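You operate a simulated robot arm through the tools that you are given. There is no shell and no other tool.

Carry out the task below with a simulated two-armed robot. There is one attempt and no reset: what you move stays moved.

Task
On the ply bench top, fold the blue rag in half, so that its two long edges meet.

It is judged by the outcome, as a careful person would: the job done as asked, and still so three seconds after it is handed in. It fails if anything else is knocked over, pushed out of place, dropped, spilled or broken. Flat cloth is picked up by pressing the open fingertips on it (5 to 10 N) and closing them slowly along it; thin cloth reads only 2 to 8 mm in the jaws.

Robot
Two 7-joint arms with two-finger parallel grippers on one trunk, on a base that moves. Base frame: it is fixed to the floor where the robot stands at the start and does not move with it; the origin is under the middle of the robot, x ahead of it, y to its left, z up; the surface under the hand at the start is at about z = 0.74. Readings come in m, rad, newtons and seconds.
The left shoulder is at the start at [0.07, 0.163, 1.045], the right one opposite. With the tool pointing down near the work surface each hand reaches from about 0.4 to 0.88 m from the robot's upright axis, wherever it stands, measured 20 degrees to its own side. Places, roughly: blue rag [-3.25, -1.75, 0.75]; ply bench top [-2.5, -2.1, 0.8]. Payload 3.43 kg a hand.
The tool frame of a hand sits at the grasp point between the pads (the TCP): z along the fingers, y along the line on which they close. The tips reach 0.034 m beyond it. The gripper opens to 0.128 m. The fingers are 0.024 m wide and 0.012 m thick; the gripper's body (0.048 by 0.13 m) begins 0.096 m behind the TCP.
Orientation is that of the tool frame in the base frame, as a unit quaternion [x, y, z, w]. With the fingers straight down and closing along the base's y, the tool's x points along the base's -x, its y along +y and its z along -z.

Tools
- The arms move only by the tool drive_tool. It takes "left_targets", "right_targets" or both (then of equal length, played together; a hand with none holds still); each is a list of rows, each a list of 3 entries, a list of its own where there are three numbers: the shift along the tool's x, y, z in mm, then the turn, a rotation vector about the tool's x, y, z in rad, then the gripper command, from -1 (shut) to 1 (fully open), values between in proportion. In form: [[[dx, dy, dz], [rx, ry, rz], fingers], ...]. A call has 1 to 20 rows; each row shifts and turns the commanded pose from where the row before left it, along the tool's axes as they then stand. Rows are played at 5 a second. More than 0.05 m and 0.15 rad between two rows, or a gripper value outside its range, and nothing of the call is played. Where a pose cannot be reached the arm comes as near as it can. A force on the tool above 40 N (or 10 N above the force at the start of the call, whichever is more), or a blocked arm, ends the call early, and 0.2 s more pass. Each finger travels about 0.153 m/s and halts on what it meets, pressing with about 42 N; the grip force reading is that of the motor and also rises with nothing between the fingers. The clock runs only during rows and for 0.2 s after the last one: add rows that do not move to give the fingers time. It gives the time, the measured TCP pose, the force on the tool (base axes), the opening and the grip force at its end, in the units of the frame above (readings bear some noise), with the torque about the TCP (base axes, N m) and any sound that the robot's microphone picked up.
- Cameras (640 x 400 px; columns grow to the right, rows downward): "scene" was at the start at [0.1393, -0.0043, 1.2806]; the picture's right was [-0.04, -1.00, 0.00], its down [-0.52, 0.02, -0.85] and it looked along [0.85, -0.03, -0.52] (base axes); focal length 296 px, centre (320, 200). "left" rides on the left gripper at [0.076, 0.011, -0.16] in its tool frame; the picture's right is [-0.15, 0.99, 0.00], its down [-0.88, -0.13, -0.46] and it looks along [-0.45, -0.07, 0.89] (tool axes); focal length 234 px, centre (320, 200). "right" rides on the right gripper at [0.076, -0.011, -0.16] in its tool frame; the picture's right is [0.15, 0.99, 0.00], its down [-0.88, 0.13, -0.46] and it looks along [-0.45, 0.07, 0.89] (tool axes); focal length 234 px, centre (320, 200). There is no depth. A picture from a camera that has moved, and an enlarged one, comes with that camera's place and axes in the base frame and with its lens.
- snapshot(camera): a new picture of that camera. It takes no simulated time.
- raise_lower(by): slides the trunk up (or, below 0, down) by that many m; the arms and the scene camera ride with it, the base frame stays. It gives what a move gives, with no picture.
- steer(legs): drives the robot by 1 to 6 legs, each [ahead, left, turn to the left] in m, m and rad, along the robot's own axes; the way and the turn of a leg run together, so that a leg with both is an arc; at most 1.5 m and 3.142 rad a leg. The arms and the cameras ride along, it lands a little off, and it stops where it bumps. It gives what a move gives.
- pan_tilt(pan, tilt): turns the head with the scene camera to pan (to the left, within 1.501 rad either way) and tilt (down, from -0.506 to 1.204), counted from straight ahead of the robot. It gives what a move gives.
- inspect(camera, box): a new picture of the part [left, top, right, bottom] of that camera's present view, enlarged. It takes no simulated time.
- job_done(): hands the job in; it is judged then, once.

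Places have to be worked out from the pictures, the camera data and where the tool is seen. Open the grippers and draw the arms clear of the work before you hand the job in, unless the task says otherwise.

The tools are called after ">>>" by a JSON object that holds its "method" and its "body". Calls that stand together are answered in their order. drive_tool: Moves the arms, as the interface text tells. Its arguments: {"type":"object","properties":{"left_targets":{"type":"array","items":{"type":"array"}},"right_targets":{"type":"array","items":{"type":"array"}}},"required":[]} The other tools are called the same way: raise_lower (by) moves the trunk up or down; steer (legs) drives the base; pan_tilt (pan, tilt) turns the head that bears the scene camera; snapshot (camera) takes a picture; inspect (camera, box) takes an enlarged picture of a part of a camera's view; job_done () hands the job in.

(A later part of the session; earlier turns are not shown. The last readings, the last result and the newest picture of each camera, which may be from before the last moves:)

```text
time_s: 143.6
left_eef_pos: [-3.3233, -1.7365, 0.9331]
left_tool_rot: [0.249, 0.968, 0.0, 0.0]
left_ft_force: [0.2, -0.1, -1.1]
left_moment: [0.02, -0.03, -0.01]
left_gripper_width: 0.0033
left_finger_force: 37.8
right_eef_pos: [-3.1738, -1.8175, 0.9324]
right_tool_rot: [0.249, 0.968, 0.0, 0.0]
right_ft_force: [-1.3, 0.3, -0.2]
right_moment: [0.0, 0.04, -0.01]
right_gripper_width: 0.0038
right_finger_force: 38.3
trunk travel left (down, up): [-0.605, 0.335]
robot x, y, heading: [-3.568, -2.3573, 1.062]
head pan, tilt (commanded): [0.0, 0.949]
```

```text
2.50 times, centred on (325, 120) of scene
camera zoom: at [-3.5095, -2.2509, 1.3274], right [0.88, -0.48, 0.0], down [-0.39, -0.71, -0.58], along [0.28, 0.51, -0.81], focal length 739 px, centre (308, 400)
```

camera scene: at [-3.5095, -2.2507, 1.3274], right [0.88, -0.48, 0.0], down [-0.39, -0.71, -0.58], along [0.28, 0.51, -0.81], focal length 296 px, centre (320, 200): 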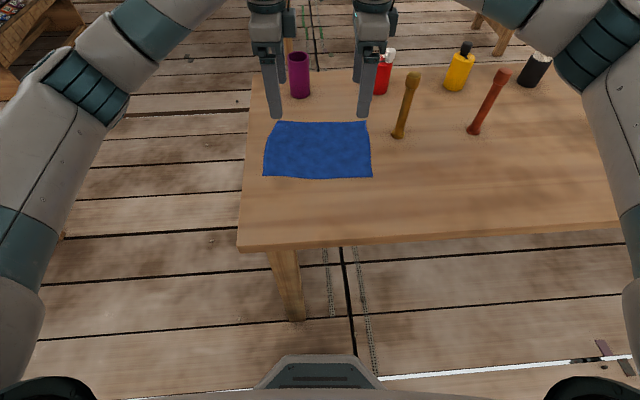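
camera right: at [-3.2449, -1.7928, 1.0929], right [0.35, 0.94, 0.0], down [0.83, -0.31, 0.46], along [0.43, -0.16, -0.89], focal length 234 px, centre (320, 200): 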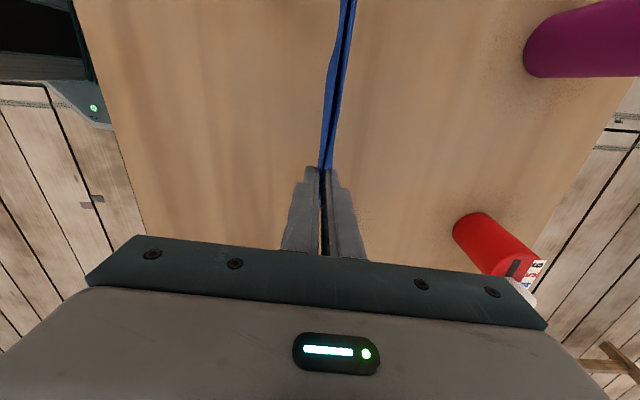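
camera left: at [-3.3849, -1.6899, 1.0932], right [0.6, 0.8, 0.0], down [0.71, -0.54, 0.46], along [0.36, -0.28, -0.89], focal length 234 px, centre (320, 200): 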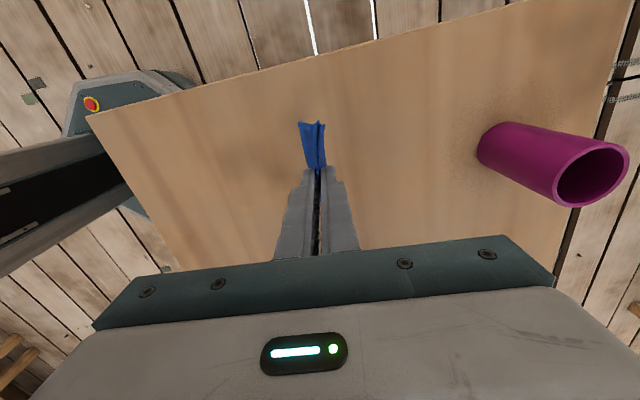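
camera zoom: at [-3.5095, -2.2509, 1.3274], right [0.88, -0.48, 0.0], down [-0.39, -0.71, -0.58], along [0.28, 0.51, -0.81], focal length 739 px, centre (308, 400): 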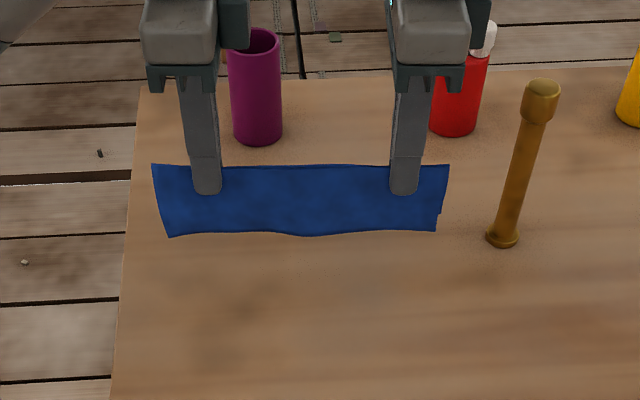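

The rag hangs folded along its centre line with both long edges down, evenly gripped. I'll now tilt both hands forward (fingers pointing away from the robot) in the air, so it can be laid down flat with its edges away from the robot.

>>> {"method": "drive_tool", "body": {"left_targets": [[[0, 0, -1], [-0.1, 0, 0], -1], [[0, 0, 0], [-0.1, 0, 0], -1], [[0, 0, 0], [-0.1, 0, 0], -1], [[0, 0, 0], [-0.1, 0, 0], -1], [[0, 0, 0], [-0.1, 0, 0], -1], [[0, 0, 0], [0, 0, 0], -1]], "right_targets": [[[0, 0, -1], [-0.1, 0, 0], -1], [[0, 0, 0], [-0.1, 0, 0], -1], [[0, 0, 0], [-0.1, 0, 0], -1], [[0, 0, 0], [-0.1, 0, 0], -1], [[0, 0, 0], [-0.1, 0, 0], -1], [[0, 0, 0], [0, 0, 0], -1]]}}

>>> {"method": "snapshot", "body": {"camera": "scene"}}

>>> {"method": "snapshot", "body": {"camera": "left"}}

>>> {"method": "snapshot", "body": {"camera": "right"}}

```text
time_s: 144.9
left_eef_pos: [-3.3249, -1.7356, 0.9348]
left_tool_rot: [0.24, 0.939, 0.238, 0.062]
left_ft_force: [0.5, -0.9, 0.2]
left_moment: [-0.05, -0.01, -0.01]
left_gripper_width: 0.0037
left_finger_force: 38.0
right_eef_pos: [-3.1728, -1.8193, 0.9341]
right_tool_rot: [0.242, 0.938, 0.239, 0.062]
right_ft_force: [-0.7, 1.0, -0.2]
right_moment: [-0.07, 0.01, 0.01]
right_gripper_width: 0.0037
right_finger_force: 38.2
trunk travel left (down, up): [-0.605, 0.335]
robot x, y, heading: [-3.5677, -2.3593, 1.072]
head pan, tilt (commanded): [0.0, 0.949]
```

```text
taken
camera scene: at [-3.5094, -2.2505, 1.3274], right [0.88, -0.48, 0.0], down [-0.39, -0.71, -0.58], along [0.28, 0.51, -0.81], focal length 296 px, centre (320, 200)
```

scene: 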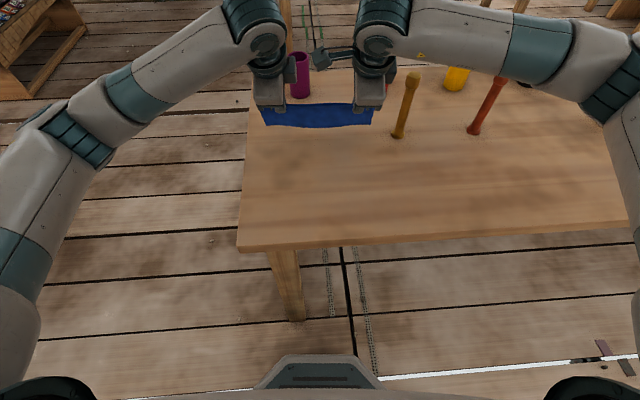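

```text
taken
camera left: at [-3.4218, -1.758, 1.0799], right [0.55, 0.69, 0.47], down [0.61, -0.72, 0.34], along [0.57, 0.11, -0.81], focal length 234 px, centre (320, 200)
```

left: 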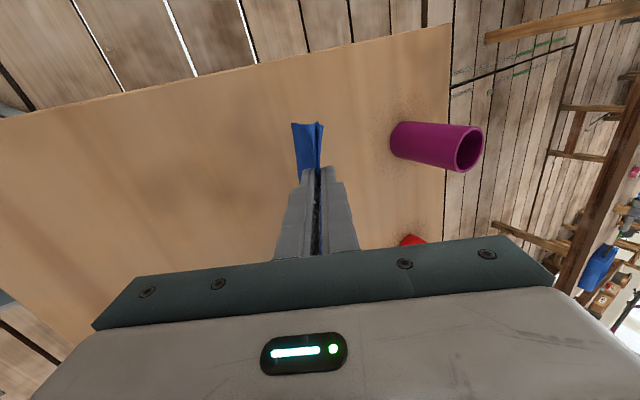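

```text
taken
camera right: at [-3.2813, -1.859, 1.0694], right [0.29, 0.83, 0.47], down [0.72, -0.52, 0.46], along [0.63, 0.21, -0.75], focal length 234 px, centre (320, 200)
```

right: 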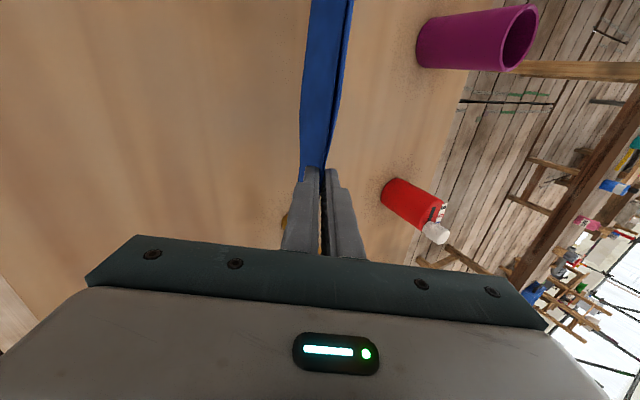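

Tilt works and the cloth holds. I'll tilt a further 0.4 rad to about 52°.

>>> {"method": "drive_tool", "body": {"left_targets": [[[0, 0, 0], [-0.1, 0, 0], -1], [[0, 0, 0], [-0.1, 0, 0], -1], [[0, 0, 0], [-0.1, 0, 0], -1], [[0, 0, 0], [-0.1, 0, 0], -1], [[0, 0, 0], [0, 0, 0], -1]], "right_targets": [[[0, 0, 0], [-0.1, 0, 0], -1], [[0, 0, 0], [-0.1, 0, 0], -1], [[0, 0, 0], [-0.1, 0, 0], -1], [[0, 0, 0], [-0.1, 0, 0], -1], [[0, 0, 0], [0, 0, 0], -1]]}}

>>> {"method": "inspect", "body": {"camera": "scene", "box": [220, 40, 430, 200]}}

>>> {"method": "snapshot", "body": {"camera": "left"}}

>>> {"method": "snapshot", "body": {"camera": "right"}}

```text
time_s: 146.2
left_eef_pos: [-3.3235, -1.7374, 0.9335]
left_tool_rot: [0.223, 0.872, 0.421, 0.108]
left_ft_force: [0.5, -0.2, 1.0]
left_moment: [-0.03, 0.03, -0.01]
left_gripper_width: 0.0036
left_finger_force: 37.3
right_eef_pos: [-3.1742, -1.8196, 0.9354]
right_tool_rot: [0.224, 0.872, 0.421, 0.108]
right_ft_force: [0.4, -0.6, 0.5]
right_moment: [-0.09, 0.06, 0.05]
right_gripper_width: 0.0038
right_finger_force: 38.6
trunk travel left (down, up): [-0.605, 0.335]
robot x, y, heading: [-3.5698, -2.36, 1.063]
head pan, tilt (commanded): [0.0, 0.949]
```

```text
2.50 times, centred on (325, 120) of scene
camera zoom: at [-3.5094, -2.2507, 1.3274], right [0.88, -0.48, 0.0], down [-0.39, -0.71, -0.58], along [0.28, 0.51, -0.81], focal length 739 px, centre (308, 400)
```

zoom: 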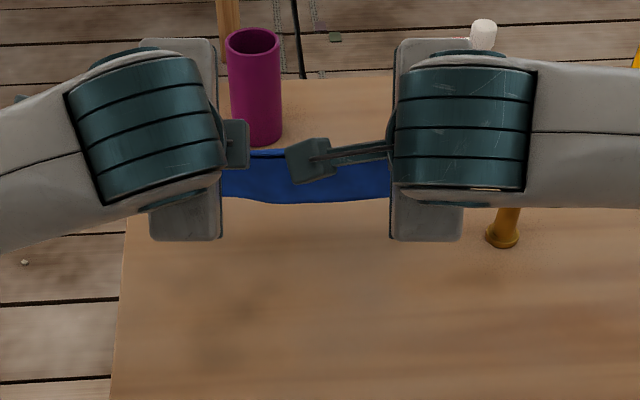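

```text
taken
camera left: at [-3.4466, -1.8037, 1.0427], right [0.42, 0.47, 0.78], down [0.56, -0.81, 0.18], along [0.71, 0.36, -0.61], focal length 234 px, centre (320, 200)
```

left: 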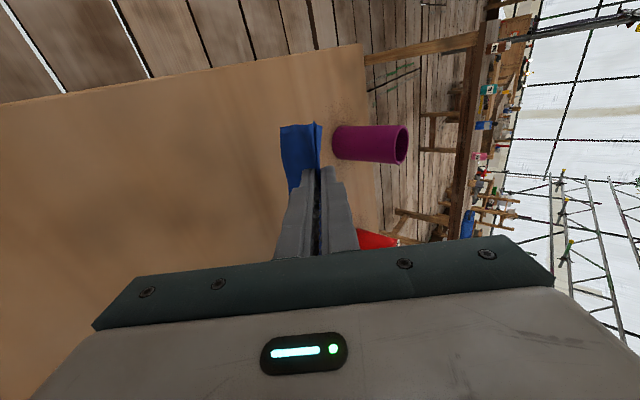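

```text
taken
camera right: at [-3.304, -1.8992, 1.0252], right [0.17, 0.61, 0.77], down [0.64, -0.67, 0.39], along [0.75, 0.43, -0.5], focal length 234 px, centre (320, 200)
```

right: 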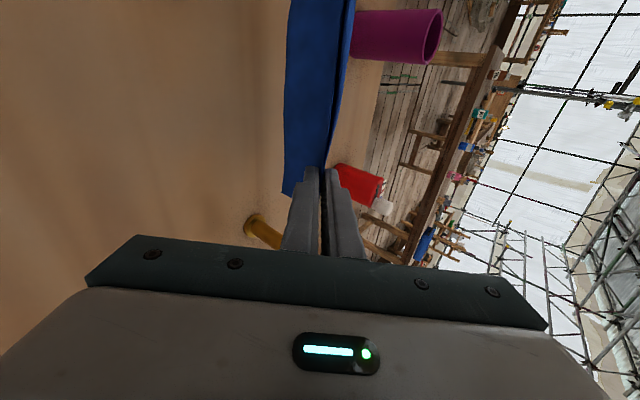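

Cloth still held (3.6–3.8 mm) and clear of the candle. Now I'll lower both hands straight down by 50 mm so the hanging edges come close to the bench.

>>> {"method": "drive_tool", "body": {"left_targets": [[[0, -7.84, 6.22], [0, 0, 0], -1], [[0, -7.84, 6.22], [0, 0, 0], -1], [[0, -7.84, 6.22], [0, 0, 0], -1], [[0, -7.84, 6.22], [0, 0, 0], -1], [[0, -7.84, 6.22], [0, 0, 0], -1], [[0, 0, 0], [0, 0, 0], -1]], "right_targets": [[[0, -7.84, 6.22], [0, 0, 0], -1], [[0, -7.84, 6.22], [0, 0, 0], -1], [[0, -7.84, 6.22], [0, 0, 0], -1], [[0, -7.84, 6.22], [0, 0, 0], -1], [[0, -7.84, 6.22], [0, 0, 0], -1], [[0, 0, 0], [0, 0, 0], -1]]}}

>>> {"method": "snapshot", "body": {"camera": "left"}}

>>> {"method": "snapshot", "body": {"camera": "right"}}

>>> {"method": "snapshot", "body": {"camera": "scene"}}

```text
time_s: 147.6
left_eef_pos: [-3.3221, -1.7361, 0.8834]
left_tool_rot: [0.224, 0.873, 0.421, 0.108]
left_ft_force: [0.3, 0.0, 0.3]
left_moment: [-0.01, 0.02, 0.02]
left_gripper_width: 0.0036
left_finger_force: 37.9
right_eef_pos: [-3.1741, -1.8189, 0.8862]
right_tool_rot: [0.225, 0.873, 0.42, 0.108]
right_ft_force: [-0.1, 0.6, -0.1]
right_moment: [-0.08, 0.05, 0.0]
right_gripper_width: 0.0035
right_finger_force: 37.8
trunk travel left (down, up): [-0.605, 0.335]
robot x, y, heading: [-3.5663, -2.3577, 1.067]
head pan, tilt (commanded): [0.0, 0.949]
```

```text
taken
camera left: at [-3.4457, -1.8038, 0.9922], right [0.43, 0.47, 0.77], down [0.56, -0.81, 0.18], along [0.71, 0.36, -0.61], focal length 234 px, centre (320, 200)
```

left: 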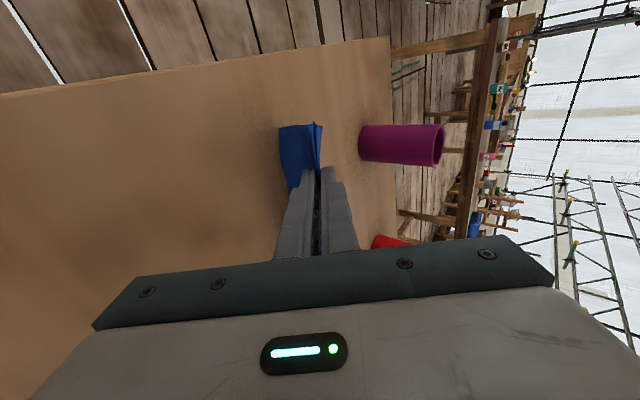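

```text
taken
camera right: at [-3.3036, -1.8997, 0.9751], right [0.17, 0.61, 0.77], down [0.64, -0.67, 0.39], along [0.75, 0.43, -0.5], focal length 234 px, centre (320, 200)
```

right: 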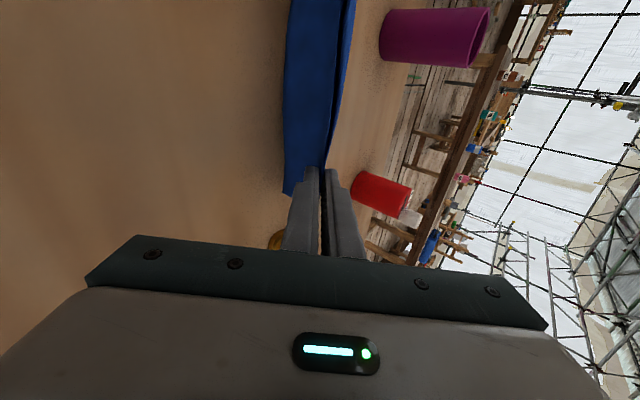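

```text
taken
camera scene: at [-3.5096, -2.2509, 1.3274], right [0.88, -0.48, 0.0], down [-0.39, -0.71, -0.58], along [0.28, 0.51, -0.81], focal length 296 px, centre (320, 200)
```

scene: 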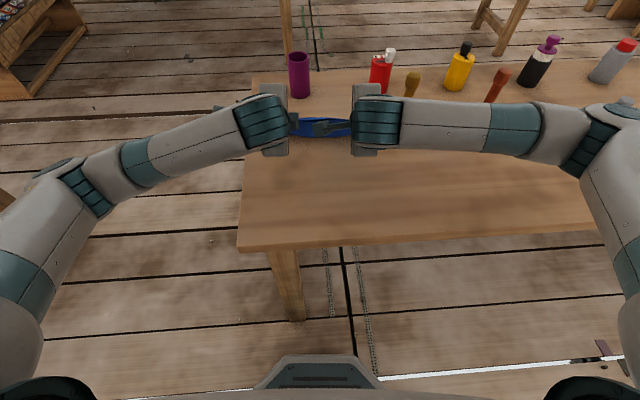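

The folded rag hangs just above the bench. I'll now lower the remaining ~46 mm while drawing the hands about 50 mm back toward the robot, so the edges land first and the cloth lies down away from the robot.

>>> {"method": "drive_tool", "body": {"left_targets": [[[0, -7.19, 0.6], [0, 0, 0], -1], [[0, -7.19, 0.6], [0, 0, 0], -1], [[0, -7.19, 0.6], [0, 0, 0], -1], [[0, -7.19, 0.6], [0, 0, 0], -1], [[0, -7.19, 0.6], [0, 0, 0], -1], [[0, -6.24, -2.71], [0, 0, 0], -1], [[0, -6.24, -2.71], [0, 0, 0], -1], [[0, -6.24, -2.71], [0, 0, 0], -1], [[0, -6.24, -2.71], [0, 0, 0], -1], [[0, -5, -3], [0, 0, 0], -1], [[0, 0, 0], [0, 0, 0], -1]], "right_targets": [[[0, -7.19, 0.6], [0, 0, 0], -1], [[0, -7.19, 0.6], [0, 0, 0], -1], [[0, -7.19, 0.6], [0, 0, 0], -1], [[0, -7.19, 0.6], [0, 0, 0], -1], [[0, -7.19, 0.6], [0, 0, 0], -1], [[0, -6.24, -2.71], [0, 0, 0], -1], [[0, -6.24, -2.71], [0, 0, 0], -1], [[0, -6.24, -2.71], [0, 0, 0], -1], [[0, -6.24, -2.71], [0, 0, 0], -1], [[0, -6.24, -2.71], [0, 0, 0], -1], [[0, 0, 0], [0, 0, 0], -1]]}}

>>> {"method": "snapshot", "body": {"camera": "left"}}

>>> {"method": "snapshot", "body": {"camera": "right"}}

>>> {"method": "inspect", "body": {"camera": "scene", "box": [220, 40, 430, 200]}}

```text
time_s: 149.9
left_eef_pos: [-3.3478, -1.7793, 0.8404]
left_tool_rot: [0.224, 0.872, 0.421, 0.108]
left_ft_force: [0.8, -0.6, 0.6]
left_moment: [-0.1, 0.01, -0.03]
left_gripper_width: 0.0035
left_finger_force: 38.4
right_eef_pos: [-3.1993, -1.8635, 0.84]
right_tool_rot: [0.225, 0.873, 0.42, 0.108]
right_ft_force: [-1.1, 0.5, -0.3]
right_moment: [-0.06, 0.08, 0.05]
right_gripper_width: 0.0038
right_finger_force: 38.0
trunk travel left (down, up): [-0.605, 0.335]
robot x, y, heading: [-3.5719, -2.3597, 1.068]
head pan, tilt (commanded): [0.0, 0.949]
```

```text
taken
camera left: at [-3.4707, -1.8459, 0.9487], right [0.43, 0.47, 0.77], down [0.56, -0.81, 0.18], along [0.71, 0.36, -0.61], focal length 234 px, centre (320, 200)
```

left: 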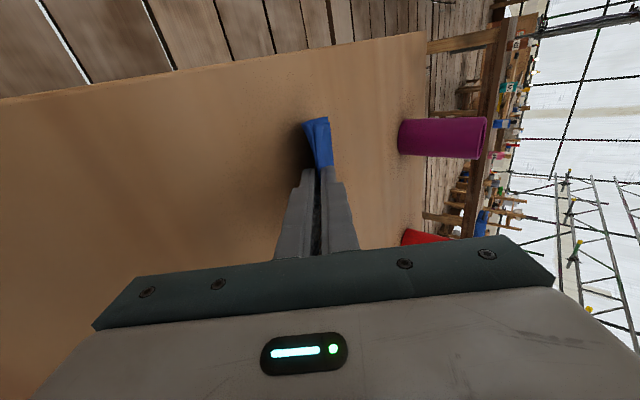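

```text
taken
camera right: at [-3.328, -1.9429, 0.9292], right [0.17, 0.61, 0.77], down [0.64, -0.67, 0.39], along [0.75, 0.43, -0.5], focal length 234 px, centre (320, 200)
```

right: 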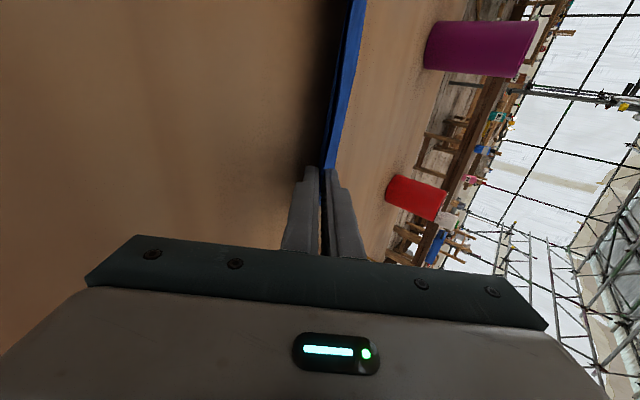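

```text
2.50 times, centred on (325, 120) of scene
camera zoom: at [-3.5094, -2.2507, 1.3274], right [0.88, -0.48, 0.0], down [-0.39, -0.71, -0.58], along [0.28, 0.51, -0.81], focal length 739 px, centre (308, 400)
```

zoom: 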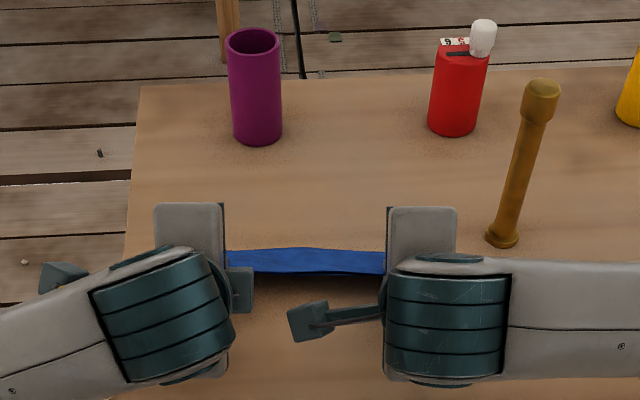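

The edges have landed at about 0.567 m ahead and the ridge leans back toward the robot over the lower fingers. I'll open the jaws gently, moving only the upper fingers (shifting the hands so the lower fingers stay put).

>>> {"method": "drive_tool", "body": {"left_targets": [[[0, 0, 0], [0, 0, 0], -0.94], [[0, 2, 0], [0, 0, 0], -0.875], [[0, 2, 0], [0, 0, 0], -0.8125], [[0, 2, 0], [0, 0, 0], -0.75], [[0, 2, 0], [0, 0, 0], -0.6875], [[0, 2, 0], [0, 0, 0], -0.625], [[0, 0, 0], [0, 0, 0], -0.625]], "right_targets": [[[0, 0, 0], [0, 0, 0], -0.94], [[0, 2, 0], [0, 0, 0], -0.875], [[0, 2, 0], [0, 0, 0], -0.8125], [[0, 2, 0], [0, 0, 0], -0.75], [[0, 2, 0], [0, 0, 0], -0.6875], [[0, 2, 0], [0, 0, 0], -0.625], [[0, 0, 0], [0, 0, 0], -0.625]]}}

>>> {"method": "snapshot", "body": {"camera": "left"}}

>>> {"method": "snapshot", "body": {"camera": "right"}}

>>> {"method": "inspect", "body": {"camera": "scene", "box": [220, 40, 430, 200]}}

```text
time_s: 151.6
left_eef_pos: [-3.3434, -1.7732, 0.8479]
left_tool_rot: [0.225, 0.872, 0.421, 0.109]
left_ft_force: [0.1, -0.2, -1.0]
left_moment: [-0.02, 0.01, 0.01]
left_gripper_width: 0.0239
left_finger_force: 0.0
right_eef_pos: [-3.1955, -1.8574, 0.8469]
right_tool_rot: [0.226, 0.873, 0.419, 0.109]
right_ft_force: [0.7, -0.1, -0.5]
right_moment: [0.01, 0.02, 0.03]
right_gripper_width: 0.0243
right_finger_force: 0.0
trunk travel left (down, up): [-0.605, 0.335]
robot x, y, heading: [-3.5681, -2.3574, 1.068]
head pan, tilt (commanded): [0.0, 0.949]
```

```text
taken
camera left: at [-3.4676, -1.8408, 0.9558], right [0.42, 0.47, 0.77], down [0.56, -0.81, 0.18], along [0.71, 0.36, -0.61], focal length 234 px, centre (320, 200)
```

left: 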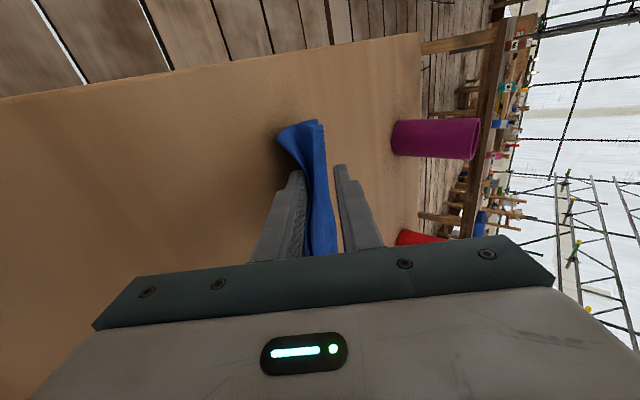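

```text
taken
camera right: at [-3.3246, -1.9376, 0.9377], right [0.17, 0.61, 0.77], down [0.64, -0.67, 0.39], along [0.75, 0.43, -0.5], focal length 234 px, centre (320, 200)
```

right: 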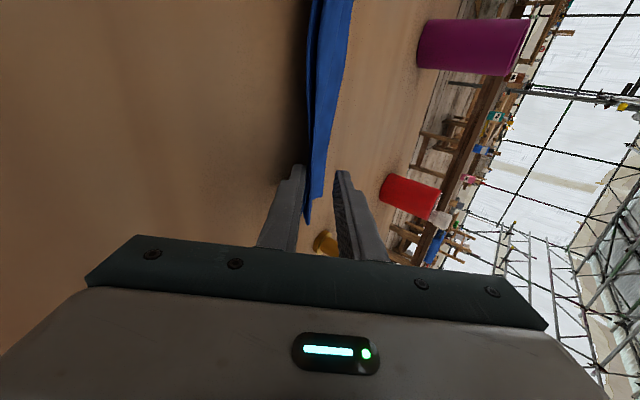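

```text
2.50 times, centred on (325, 120) of scene
camera zoom: at [-3.5095, -2.2508, 1.3274], right [0.88, -0.48, 0.0], down [-0.39, -0.71, -0.58], along [0.28, 0.51, -0.81], focal length 739 px, centre (308, 400)
```

zoom: 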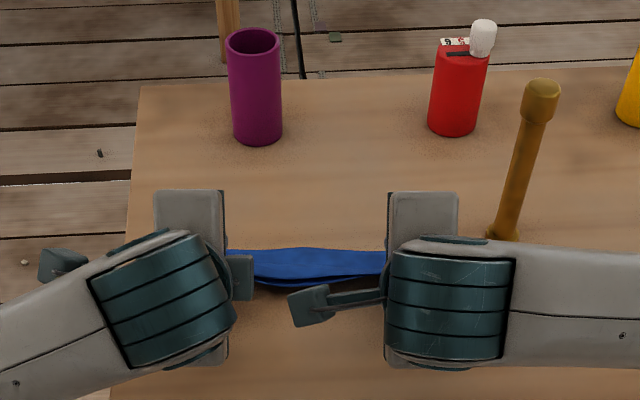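

The jaws are open and the cloth rests over the lower fingers. I'll draw both hands straight back along the fingers so the lower fingers slide out from under the ridge.

>>> {"method": "drive_tool", "body": {"left_targets": [[[0, 0, -5], [0, 0, 0], -0.625], [[0, 0, -8], [0, 0, 0], -0.625], [[0, 0, -8], [0, 0, 0], -0.625], [[0, 0, -8], [0, 0, 0], -0.625], [[0, 0, 0], [0, 0, 0], -0.625]], "right_targets": [[[0, 0, -5], [0, 0, 0], -0.625], [[0, 0, -8], [0, 0, 0], -0.625], [[0, 0, -8], [0, 0, 0], -0.625], [[0, 0, -8], [0, 0, 0], -0.625], [[0, 0, 0], [0, 0, 0], -0.625]]}}

>>> {"method": "snapshot", "body": {"camera": "left"}}

>>> {"method": "snapshot", "body": {"camera": "right"}}

>>> {"method": "inspect", "body": {"camera": "scene", "box": [220, 40, 430, 200]}}

```text
time_s: 152.8
left_eef_pos: [-3.3556, -1.7944, 0.8661]
left_tool_rot: [0.224, 0.873, 0.42, 0.108]
left_ft_force: [-0.8, -0.5, -0.3]
left_moment: [-0.01, -0.01, 0.01]
left_gripper_width: 0.0239
left_finger_force: 0.0
right_eef_pos: [-3.2065, -1.8776, 0.8659]
right_tool_rot: [0.225, 0.872, 0.42, 0.108]
right_ft_force: [-0.3, 0.7, 0.6]
right_moment: [0.0, 0.01, 0.01]
right_gripper_width: 0.0241
right_finger_force: 0.1
trunk travel left (down, up): [-0.605, 0.335]
robot x, y, heading: [-3.5714, -2.3566, 1.066]
head pan, tilt (commanded): [0.0, 0.949]
```

```text
taken
camera left: at [-3.4789, -1.8611, 0.974], right [0.42, 0.47, 0.77], down [0.56, -0.81, 0.18], along [0.71, 0.36, -0.61], focal length 234 px, centre (320, 200)
```

left: 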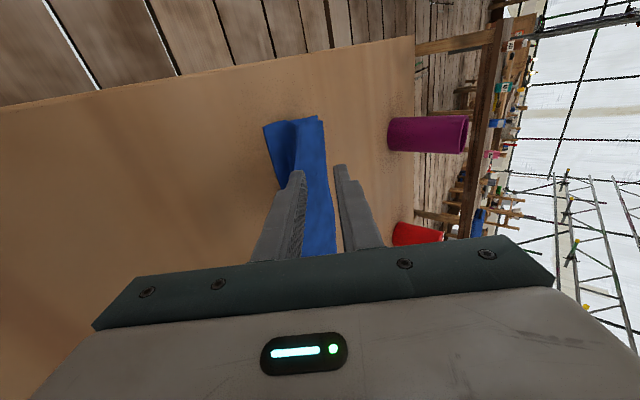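

```text
taken
camera right: at [-3.3357, -1.9575, 0.9555], right [0.17, 0.61, 0.77], down [0.64, -0.67, 0.39], along [0.75, 0.43, -0.5], focal length 234 px, centre (320, 200)
```

right: 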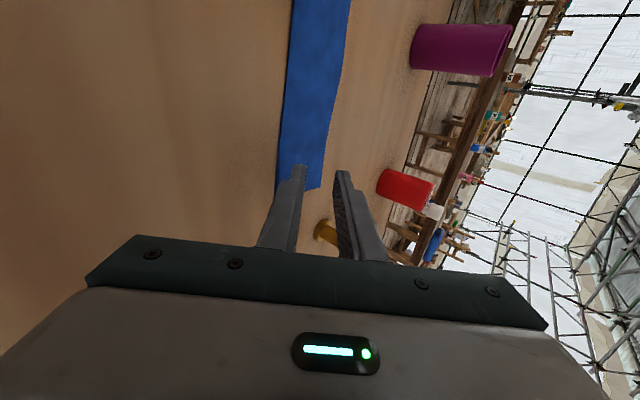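

```text
2.50 times, centred on (325, 120) of scene
camera zoom: at [-3.5095, -2.2506, 1.3274], right [0.88, -0.48, 0.0], down [-0.39, -0.71, -0.58], along [0.28, 0.51, -0.81], focal length 739 px, centre (308, 400)
```

zoom: 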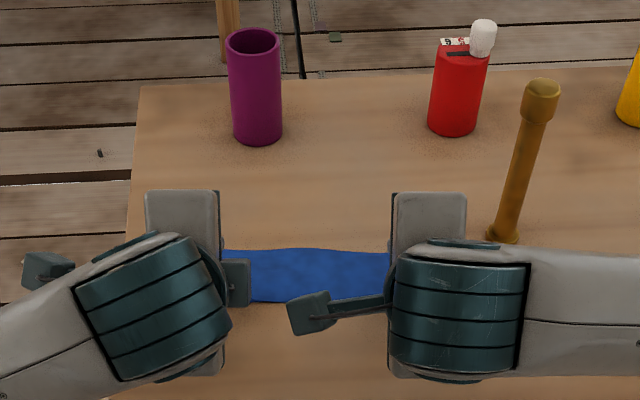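

The rag is settling flat. I'll keep withdrawing both hands back and up until clear.

>>> {"method": "drive_tool", "body": {"left_targets": [[[0, 0, -10], [0, 0, 0], -0.625], [[0, 0, -10], [0, 0, 0], -0.625], [[0, 0, -10], [0, 0, 0], -0.625], [[0, 0, -15], [0, 0, 0], -0.625], [[0, 15, -10], [0, 0, 0], -0.625], [[0, 25, 0], [0.1, 0, 0], -0.625], [[0, 20, -20], [0.1, 0, 0], -0.625], [[0, 10, -30], [0.1, 0, 0], -0.625], [[0, 0, -30], [0.1, 0, 0], -0.625], [[0, 0, -30], [0.1, 0, 0], -0.625], [[0, 0, 0], [0, 0, 0], -0.625]], "right_targets": [[[0, 0, -10], [0, 0, 0], -0.625], [[0, 0, -10], [0, 0, 0], -0.625], [[0, 0, -10], [0, 0, 0], -0.625], [[0, 0, -15], [0, 0, 0], -0.625], [[0, 15, -10], [0, 0, 0], -0.625], [[0, 25, 0], [0.1, 0, 0], -0.625], [[0, 20, -20], [0.1, 0, 0], -0.625], [[0, 10, -30], [0.1, 0, 0], -0.625], [[0, 0, -30], [0.1, 0, 0], -0.625], [[0, 0, -30], [0.1, 0, 0], -0.625], [[0, 0, 0], [0, 0, 0], -0.625]]}}

>>> {"method": "snapshot", "body": {"camera": "scene"}}

>>> {"method": "inspect", "body": {"camera": "scene", "box": [220, 60, 430, 220]}}

>>> {"method": "snapshot", "body": {"camera": "left"}}

>>> {"method": "snapshot", "body": {"camera": "right"}}

```text
time_s: 155.2
left_eef_pos: [-3.3848, -1.8489, 1.0402]
left_tool_rot: [0.244, 0.949, 0.191, 0.049]
left_ft_force: [0.1, 0.1, -1.1]
left_moment: [0.01, 0.0, 0.0]
left_gripper_width: 0.0237
left_finger_force: 0.0
right_eef_pos: [-3.2354, -1.9311, 1.0398]
right_tool_rot: [0.244, 0.95, 0.191, 0.049]
right_ft_force: [-0.9, 0.8, 0.2]
right_moment: [-0.03, -0.01, 0.0]
right_gripper_width: 0.024
right_finger_force: 0.1
trunk travel left (down, up): [-0.605, 0.335]
robot x, y, heading: [-3.5692, -2.3551, 1.067]
head pan, tilt (commanded): [0.0, 0.949]
```

```text
taken
camera scene: at [-3.5092, -2.2501, 1.3273], right [0.88, -0.48, 0.0], down [-0.39, -0.71, -0.58], along [0.28, 0.51, -0.81], focal length 296 px, centre (320, 200)
```

scene: 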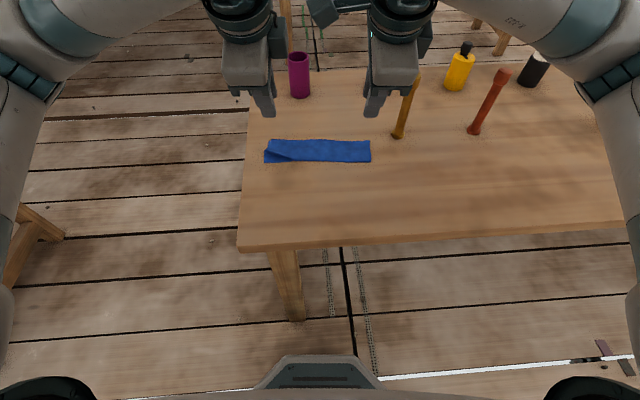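

```text
2.50 times, centred on (325, 140) of scene
camera zoom: at [-3.5092, -2.2501, 1.3273], right [0.88, -0.48, 0.0], down [-0.39, -0.71, -0.58], along [0.28, 0.51, -0.81], focal length 739 px, centre (308, 350)
```

zoom: 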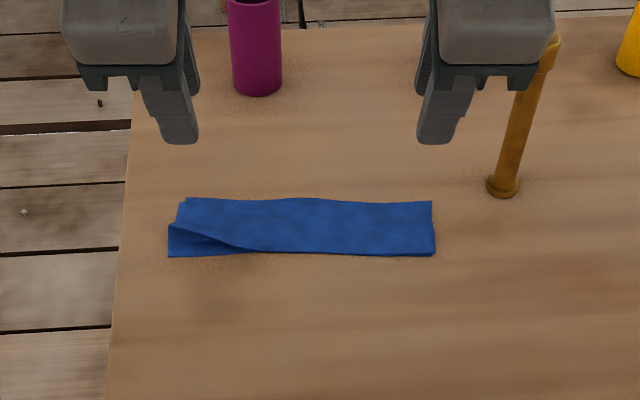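

```text
taken
camera left: at [-3.4746, -1.858, 1.1913], right [0.57, 0.73, 0.38], down [0.63, -0.68, 0.37], along [0.53, 0.03, -0.85], focal length 234 px, centre (320, 200)
```

left: 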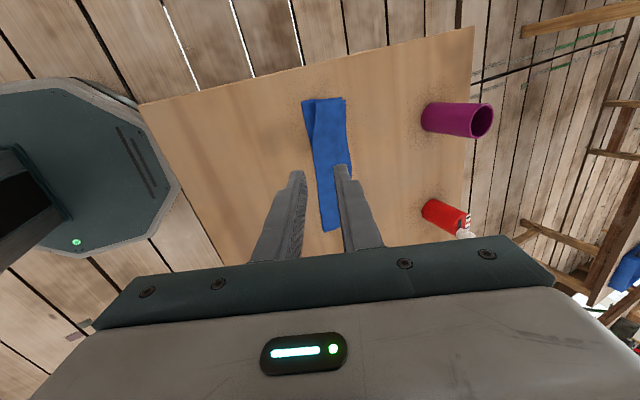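

```text
taken
camera right: at [-3.3356, -1.9578, 1.1823], right [0.31, 0.87, 0.38], down [0.74, -0.47, 0.47], along [0.59, 0.14, -0.8], focal length 234 px, centre (320, 200)
```

right: 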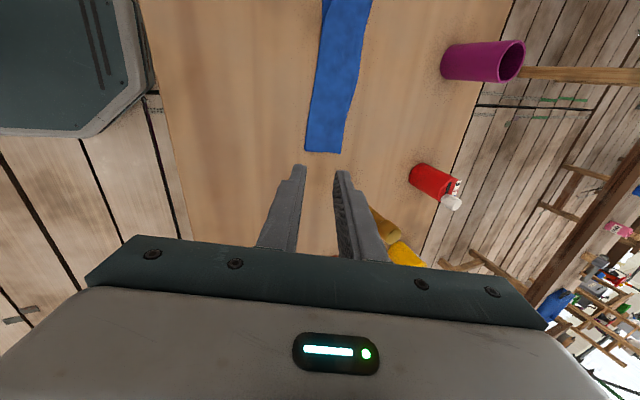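

The rag now lies folded in a strip along its length. There's a small crease at the left end; let me enlarge to examine it.

>>> {"method": "inspect", "body": {"camera": "scene", "box": [255, 125, 385, 175]}}

>>> {"method": "inspect", "body": {"camera": "left", "box": [270, 80, 390, 240]}}

>>> {"method": "inspect", "body": {"camera": "right", "box": [260, 0, 400, 170]}}

```text
4.92 times, centred on (320, 150) of scene
camera zoom: at [-3.5092, -2.2501, 1.3273], right [0.88, -0.48, 0.0], down [-0.39, -0.71, -0.58], along [0.28, 0.51, -0.81], focal length 1456 px, centre (320, 446)
```

zoom: 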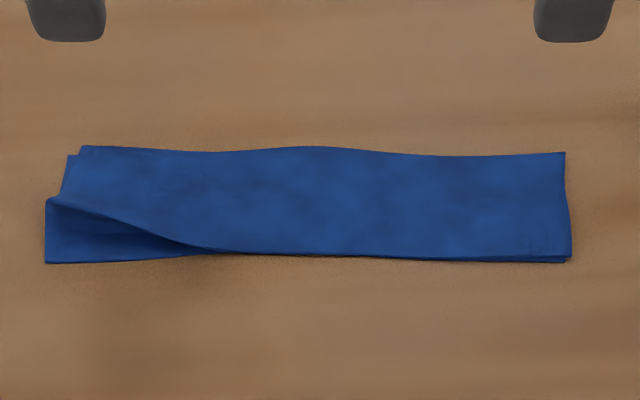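

```text
2.50 times, centred on (330, 160) of left
camera zoom: at [-3.4746, -1.858, 1.1913], right [0.57, 0.73, 0.38], down [0.63, -0.68, 0.37], along [0.53, 0.03, -0.85], focal length 585 px, centre (295, 300)
```

zoom: 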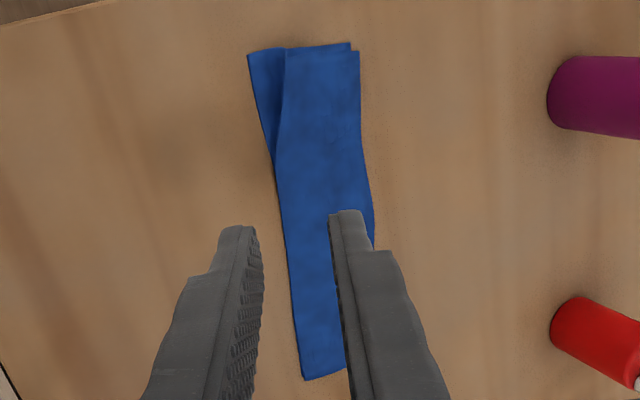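

```text
2.35 times, centred on (330, 85) of right
camera zoom: at [-3.3356, -1.9578, 1.1823], right [0.31, 0.87, 0.38], down [0.74, -0.47, 0.47], along [0.59, 0.14, -0.8], focal length 551 px, centre (296, 471)
```

zoom: 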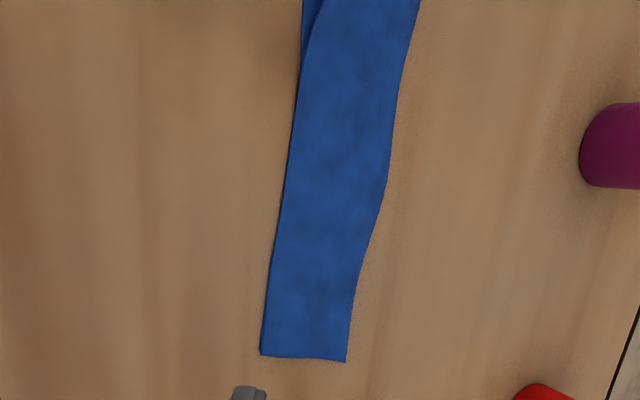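

The strip is about 0.08 m wide instead of 0.10: the fold line is tucked inward as a small pleat (visible at the left end), though the long edges do coincide at the far side. To cure it I'll pick the upper layer up by its far edge, straighten the pleat, and lay the edge back. First I'll bring both hands upright above the far edge.

>>> {"method": "drive_tool", "body": {"left_targets": [[[0, 0, 0], [0.1, 0, 0], -0.4], [[0, 0, 0], [0.1, 0, 0], -0.2], [[0, 0, 0], [0.1, 0, 0], 0], [[0, 0, 0], [0.1, 0, 0], 0], [[0, 31, 0], [0, 0, 0], 0], [[0, 31, 0], [0, 0, 0], 0], [[0, 31, 0], [0, 0, 0], 0], [[0, 32, 0], [0, 0, 0], 0], [[0, 0, 0], [0, 0, 0], 0]], "right_targets": [[[0, 0, 0], [0.1, 0, 0], -0.4], [[0, 0, 0], [0.1, 0, 0], -0.2], [[0, 0, 0], [0.1, 0, 0], 0], [[0, 0, 0], [0.1, 0, 0], 0], [[0, 30, 0], [0, 0, 0], 0], [[0, 30, 0], [0, 0, 0], 0], [[0, 30, 0], [0, 0, 0], 0], [[0, 31, 0], [0, 0, 0], 0], [[0, 0, 0], [0, 0, 0], 0]]}}

>>> {"method": "inspect", "body": {"camera": "scene", "box": [255, 125, 385, 175]}}

>>> {"method": "snapshot", "body": {"camera": "left"}}

>>> {"method": "snapshot", "body": {"camera": "right"}}

```text
time_s: 157.2
left_eef_pos: [-3.3246, -1.7396, 1.0408]
left_tool_rot: [0.249, 0.968, 0.0, 0.0]
left_ft_force: [-0.3, 0.6, 0.3]
left_moment: [0.04, 0.01, -0.05]
left_gripper_width: 0.064
left_finger_force: 0.0
right_eef_pos: [-3.178, -1.824, 1.0383]
right_tool_rot: [0.249, 0.968, -0.001, 0.0]
right_ft_force: [0.0, -0.3, -0.3]
right_moment: [0.02, -0.03, -0.01]
right_gripper_width: 0.0641
right_finger_force: 0.1
trunk travel left (down, up): [-0.605, 0.335]
robot x, y, heading: [-3.5704, -2.3555, 1.065]
head pan, tilt (commanded): [0.0, 0.949]
```

```text
4.92 times, centred on (320, 150) of scene
camera zoom: at [-3.5101, -2.2515, 1.3275], right [0.88, -0.48, 0.0], down [-0.39, -0.71, -0.58], along [0.28, 0.51, -0.81], focal length 1456 px, centre (320, 446)
```

zoom: 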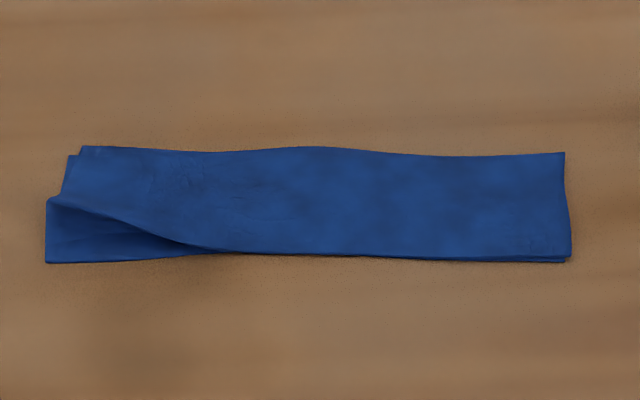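

```text
taken
camera left: at [-3.3852, -1.6943, 1.1998], right [0.61, 0.8, 0.0], down [0.71, -0.54, 0.46], along [0.36, -0.28, -0.89], focal length 234 px, centre (320, 200)
```

left: 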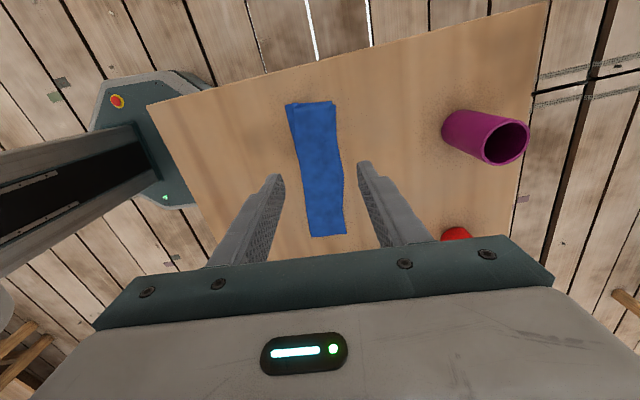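

```text
taken
camera right: at [-3.2481, -1.7989, 1.1975], right [0.35, 0.94, 0.0], down [0.83, -0.31, 0.46], along [0.43, -0.16, -0.89], focal length 234 px, centre (320, 200)
```

right: 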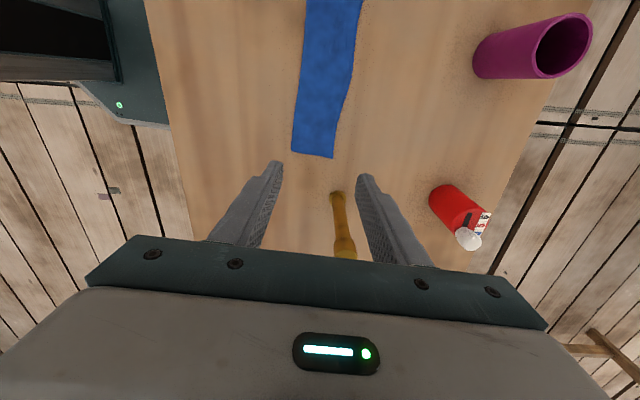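

I'm 7 mm beyond the far edges with the outer fingers and over the folded part with the inner fingers. I'll descend to just above the cloth, with a slight tilt (0.04 rad) so the outer fingers meet the bare bench.

>>> {"method": "drive_tool", "body": {"left_targets": [[[0, 0, 40], [0, 0, 0], 0], [[0, 0, 40], [0, 0, 0], 0], [[0, 0, 40], [0, 0, 0], 0], [[0, 0, 40], [0.02, 0, 0], 0], [[0, 0, 30], [0.02, 0, 0], 0], [[0, 0, 0], [0, 0, 0], 0]], "right_targets": [[[0, 0, 40], [0, 0, 0], 0], [[0, 0, 40], [0, 0, 0], 0], [[0, 0, 40], [0, 0, 0], 0], [[0, 0, 40], [0.02, 0, 0], 0], [[0, 0, 29], [0.02, 0, 0], 0], [[0, 0, 0], [0, 0, 0], 0]]}}

>>> {"method": "snapshot", "body": {"camera": "left"}}

>>> {"method": "snapshot", "body": {"camera": "right"}}

>>> {"method": "inspect", "body": {"camera": "scene", "box": [255, 105, 385, 175]}}

```text
time_s: 158.6
left_eef_pos: [-3.3258, -1.7386, 0.8467]
left_tool_rot: [0.248, 0.969, -0.019, -0.005]
left_ft_force: [-0.4, -0.3, -0.5]
left_moment: [0.0, 0.01, 0.02]
left_gripper_width: 0.0641
left_finger_force: 0.1
right_eef_pos: [-3.1774, -1.8275, 0.8482]
right_tool_rot: [0.25, 0.968, -0.021, -0.004]
right_ft_force: [-0.6, 0.5, 1.5]
right_moment: [0.02, 0.01, 0.01]
right_gripper_width: 0.0639
right_finger_force: 0.1
trunk travel left (down, up): [-0.605, 0.335]
robot x, y, heading: [-3.5673, -2.3587, 1.068]
head pan, tilt (commanded): [0.0, 0.949]
```

```text
taken
camera left: at [-3.3835, -1.6872, 1.0067], right [0.6, 0.8, -0.04], down [0.72, -0.52, 0.46], along [0.35, -0.31, -0.89], focal length 234 px, centre (320, 200)
```

left: 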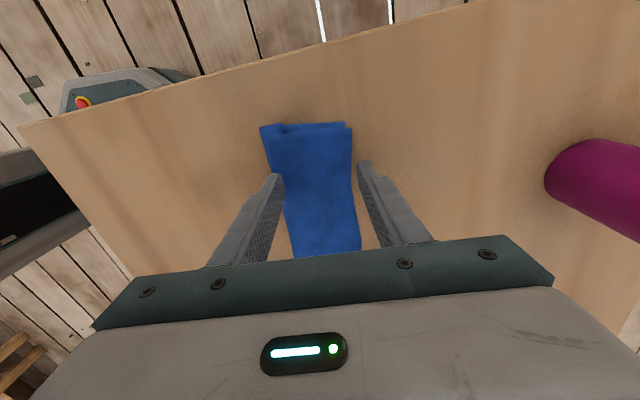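

```text
taken
camera right: at [-3.2448, -1.7963, 1.0083], right [0.35, 0.94, -0.04], down [0.84, -0.29, 0.45], along [0.41, -0.19, -0.89], focal length 234 px, centre (320, 200)
```

right: 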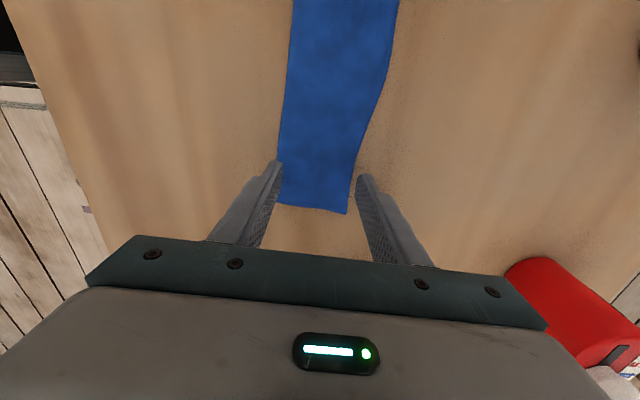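

```text
4.92 times, centred on (320, 140) of scene
camera zoom: at [-3.5098, -2.2511, 1.3275], right [0.88, -0.48, 0.0], down [-0.39, -0.71, -0.58], along [0.28, 0.51, -0.81], focal length 1456 px, centre (320, 495)
```

zoom: 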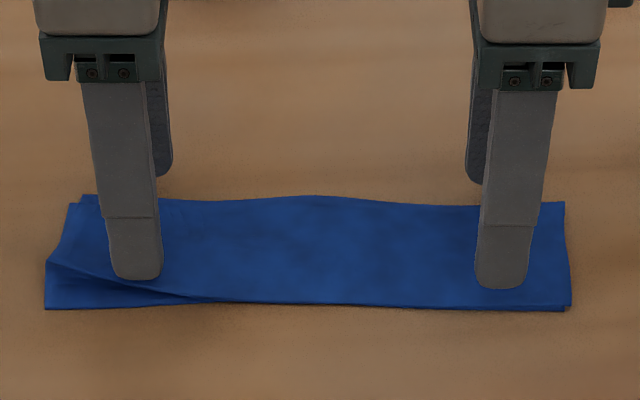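

The inner fingers are over the folded layers and the outer fingers just beyond the far edge. I'll press down in small steps.

>>> {"method": "drive_tool", "body": {"left_targets": [[[0, 0, 4], [0, 0, 0], 0], [[0, 0, 4], [0, 0, 0], 0], [[0, 0, 2], [0, 0, 0], 0], [[0, 0, 1], [0, 0, 0], 0], [[0, 0, 0], [0, 0, 0], 0]], "right_targets": [[[0, 0, 5], [0, 0, 0], 0], [[0, 0, 4], [0, 0, 0], 0], [[0, 0, 2], [0, 0, 0], 0], [[0, 0, 1], [0, 0, 0], 0], [[0, 0, 0], [0, 0, 0], 0]]}}

```text
time_s: 159.8
left_eef_pos: [-3.3262, -1.7395, 0.8389]
left_tool_rot: [0.249, 0.968, -0.02, -0.005]
left_ft_force: [0.1, 0.5, -0.6]
left_moment: [-0.01, -0.01, 0.02]
left_gripper_width: 0.064
left_finger_force: 0.0
right_eef_pos: [-3.1774, -1.8266, 0.8373]
right_tool_rot: [0.25, 0.968, -0.021, -0.005]
right_ft_force: [0.2, -0.4, -0.8]
right_moment: [0.0, -0.02, -0.02]
right_gripper_width: 0.0643
right_finger_force: 0.2
trunk travel left (down, up): [-0.605, 0.335]
robot x, y, heading: [-3.5665, -2.3601, 1.068]
head pan, tilt (commanded): [0.0, 0.949]
```

No contact yet; another 2 mm on each.

>>> {"method": "drive_tool", "body": {"left_targets": [[[0, 0, 1], [0, 0, 0], 0], [[0, 0, 1], [0, 0, 0], 0], [[0, 0, 0], [0, 0, 0], 0]], "right_targets": [[[0, 0, 1], [0, 0, 0], 0], [[0, 0, 0.7], [0, 0, 0], 0], [[0, 0, 0], [0, 0, 0], 0]]}}

```text
time_s: 160.6
left_eef_pos: [-3.3252, -1.7399, 0.8367]
left_tool_rot: [0.248, 0.968, -0.019, -0.006]
left_ft_force: [0.3, 1.2, 0.7]
left_moment: [0.01, 0.0, 0.0]
left_gripper_width: 0.0641
left_finger_force: 0.1
right_eef_pos: [-3.1796, -1.8276, 0.8372]
right_tool_rot: [0.249, 0.968, -0.021, -0.006]
right_ft_force: [0.4, -0.2, 1.0]
right_moment: [-0.09, -0.01, 0.0]
right_gripper_width: 0.0639
right_finger_force: 0.1
trunk travel left (down, up): [-0.605, 0.335]
robot x, y, heading: [-3.5659, -2.3596, 1.065]
head pan, tilt (commanded): [0.0, 0.949]
```

>>> {"method": "drive_tool", "body": {"left_targets": [[[0, 0, 1], [0, 0, 0], 0], [[0, 0, 0.5], [0, 0, 0], 0], [[0, 0, 0], [0, 0, 0], 0]], "right_targets": [[[0, 0, 0.8], [0, 0, 0], 0], [[0, 0, 0], [0, 0, 0], 0], [[0, 0, 0], [0, 0, 0], 0]]}}

```text
time_s: 161.3
left_eef_pos: [-3.3261, -1.7386, 0.8358]
left_tool_rot: [0.249, 0.968, -0.02, -0.005]
left_ft_force: [0.1, 0.3, 1.4]
left_moment: [-0.05, 0.04, 0.02]
left_gripper_width: 0.0639
left_finger_force: 0.1
right_eef_pos: [-3.1782, -1.8278, 0.8369]
right_tool_rot: [0.249, 0.968, -0.02, -0.006]
right_ft_force: [2.3, 0.7, 7.2]
right_moment: [-0.19, 0.03, 0.06]
right_gripper_width: 0.0638
right_finger_force: 0.1
trunk travel left (down, up): [-0.605, 0.335]
robot x, y, heading: [-3.5704, -2.3543, 1.063]
head pan, tilt (commanded): [0.0, 0.949]
```

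Right is at 7 N; the left needs about 1 mm more. Then I'll close both slowly partway and look.

>>> {"method": "drive_tool", "body": {"left_targets": [[[0, 0, 1], [0, 0, 0], 0], [[0, 0, 0.3], [0, 0, 0], 0], [[0, 0, 0], [0, 0, 0], -0.03], [[0, 0, 0], [0, 0, 0], -0.06], [[0, 0, 0], [0, 0, 0], -0.09], [[0, 0, 0], [0, 0, 0], -0.12], [[0, 0, 0], [0, 0, 0], -0.15], [[0, 0, 0], [0, 0, 0], -0.18], [[0, 0, 0], [0, 0, 0], -0.21], [[0, 0, 0], [0, 0, 0], -0.24]], "right_targets": [[[0, 0, 0], [0, 0, 0], 0], [[0, 0, 0], [0, 0, 0], 0], [[0, 0, 0], [0, 0, 0], -0.03], [[0, 0, 0], [0, 0, 0], -0.06], [[0, 0, 0], [0, 0, 0], -0.09], [[0, 0, 0], [0, 0, 0], -0.12], [[0, 0, 0], [0, 0, 0], -0.15], [[0, 0, 0], [0, 0, 0], -0.18], [[0, 0, 0], [0, 0, 0], -0.21], [[0, 0, 0], [0, 0, 0], -0.24]]}}

>>> {"method": "snapshot", "body": {"camera": "left"}}

>>> {"method": "snapshot", "body": {"camera": "right"}}

>>> {"method": "inspect", "body": {"camera": "scene", "box": [255, 105, 385, 175]}}

```text
time_s: 163.6
left_eef_pos: [-3.3267, -1.7405, 0.8359]
left_tool_rot: [0.248, 0.968, -0.019, -0.005]
left_ft_force: [0.9, 1.1, 13.5]
left_moment: [-0.2, 0.19, 0.04]
left_gripper_width: 0.0482
left_finger_force: 0.2
right_eef_pos: [-3.1793, -1.8286, 0.8353]
right_tool_rot: [0.25, 0.968, -0.02, -0.005]
right_ft_force: [-0.5, 0.1, 5.8]
right_moment: [-0.1, 0.08, 0.01]
right_gripper_width: 0.0485
right_finger_force: 0.0
trunk travel left (down, up): [-0.605, 0.335]
robot x, y, heading: [-3.5644, -2.3579, 1.065]
head pan, tilt (commanded): [0.0, 0.949]
```

```text
taken
camera left: at [-3.3835, -1.6893, 0.9951], right [0.6, 0.8, -0.04], down [0.72, -0.52, 0.46], along [0.35, -0.31, -0.89], focal length 234 px, centre (320, 200)
```

left: 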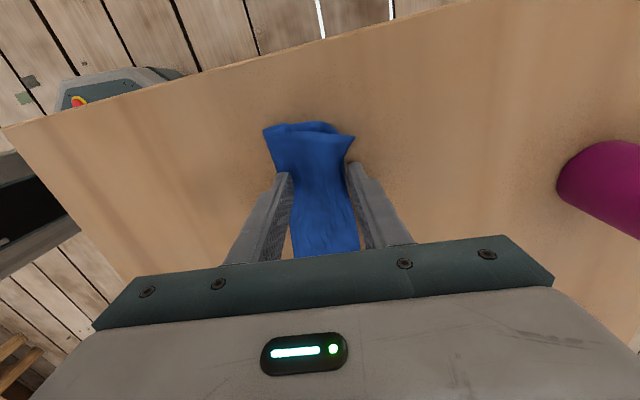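

```text
taken
camera right: at [-3.2466, -1.7965, 0.9962], right [0.35, 0.94, -0.04], down [0.84, -0.3, 0.45], along [0.41, -0.19, -0.89], focal length 234 px, centre (320, 200)
```

right: 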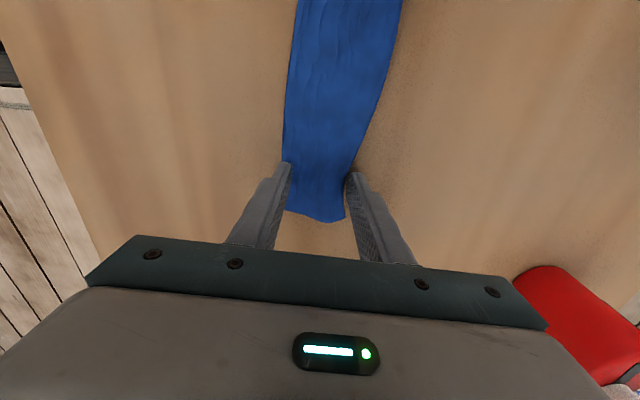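

```text
4.92 times, centred on (320, 140) of scene
camera zoom: at [-3.5103, -2.2524, 1.3277], right [0.88, -0.48, 0.0], down [-0.39, -0.71, -0.58], along [0.28, 0.51, -0.81], focal length 1456 px, centre (320, 495)
```

zoom: 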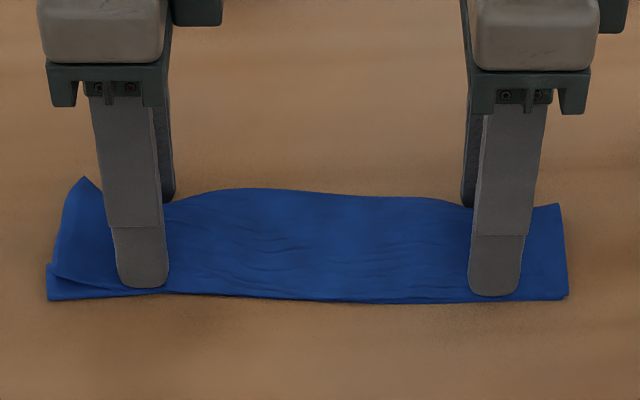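

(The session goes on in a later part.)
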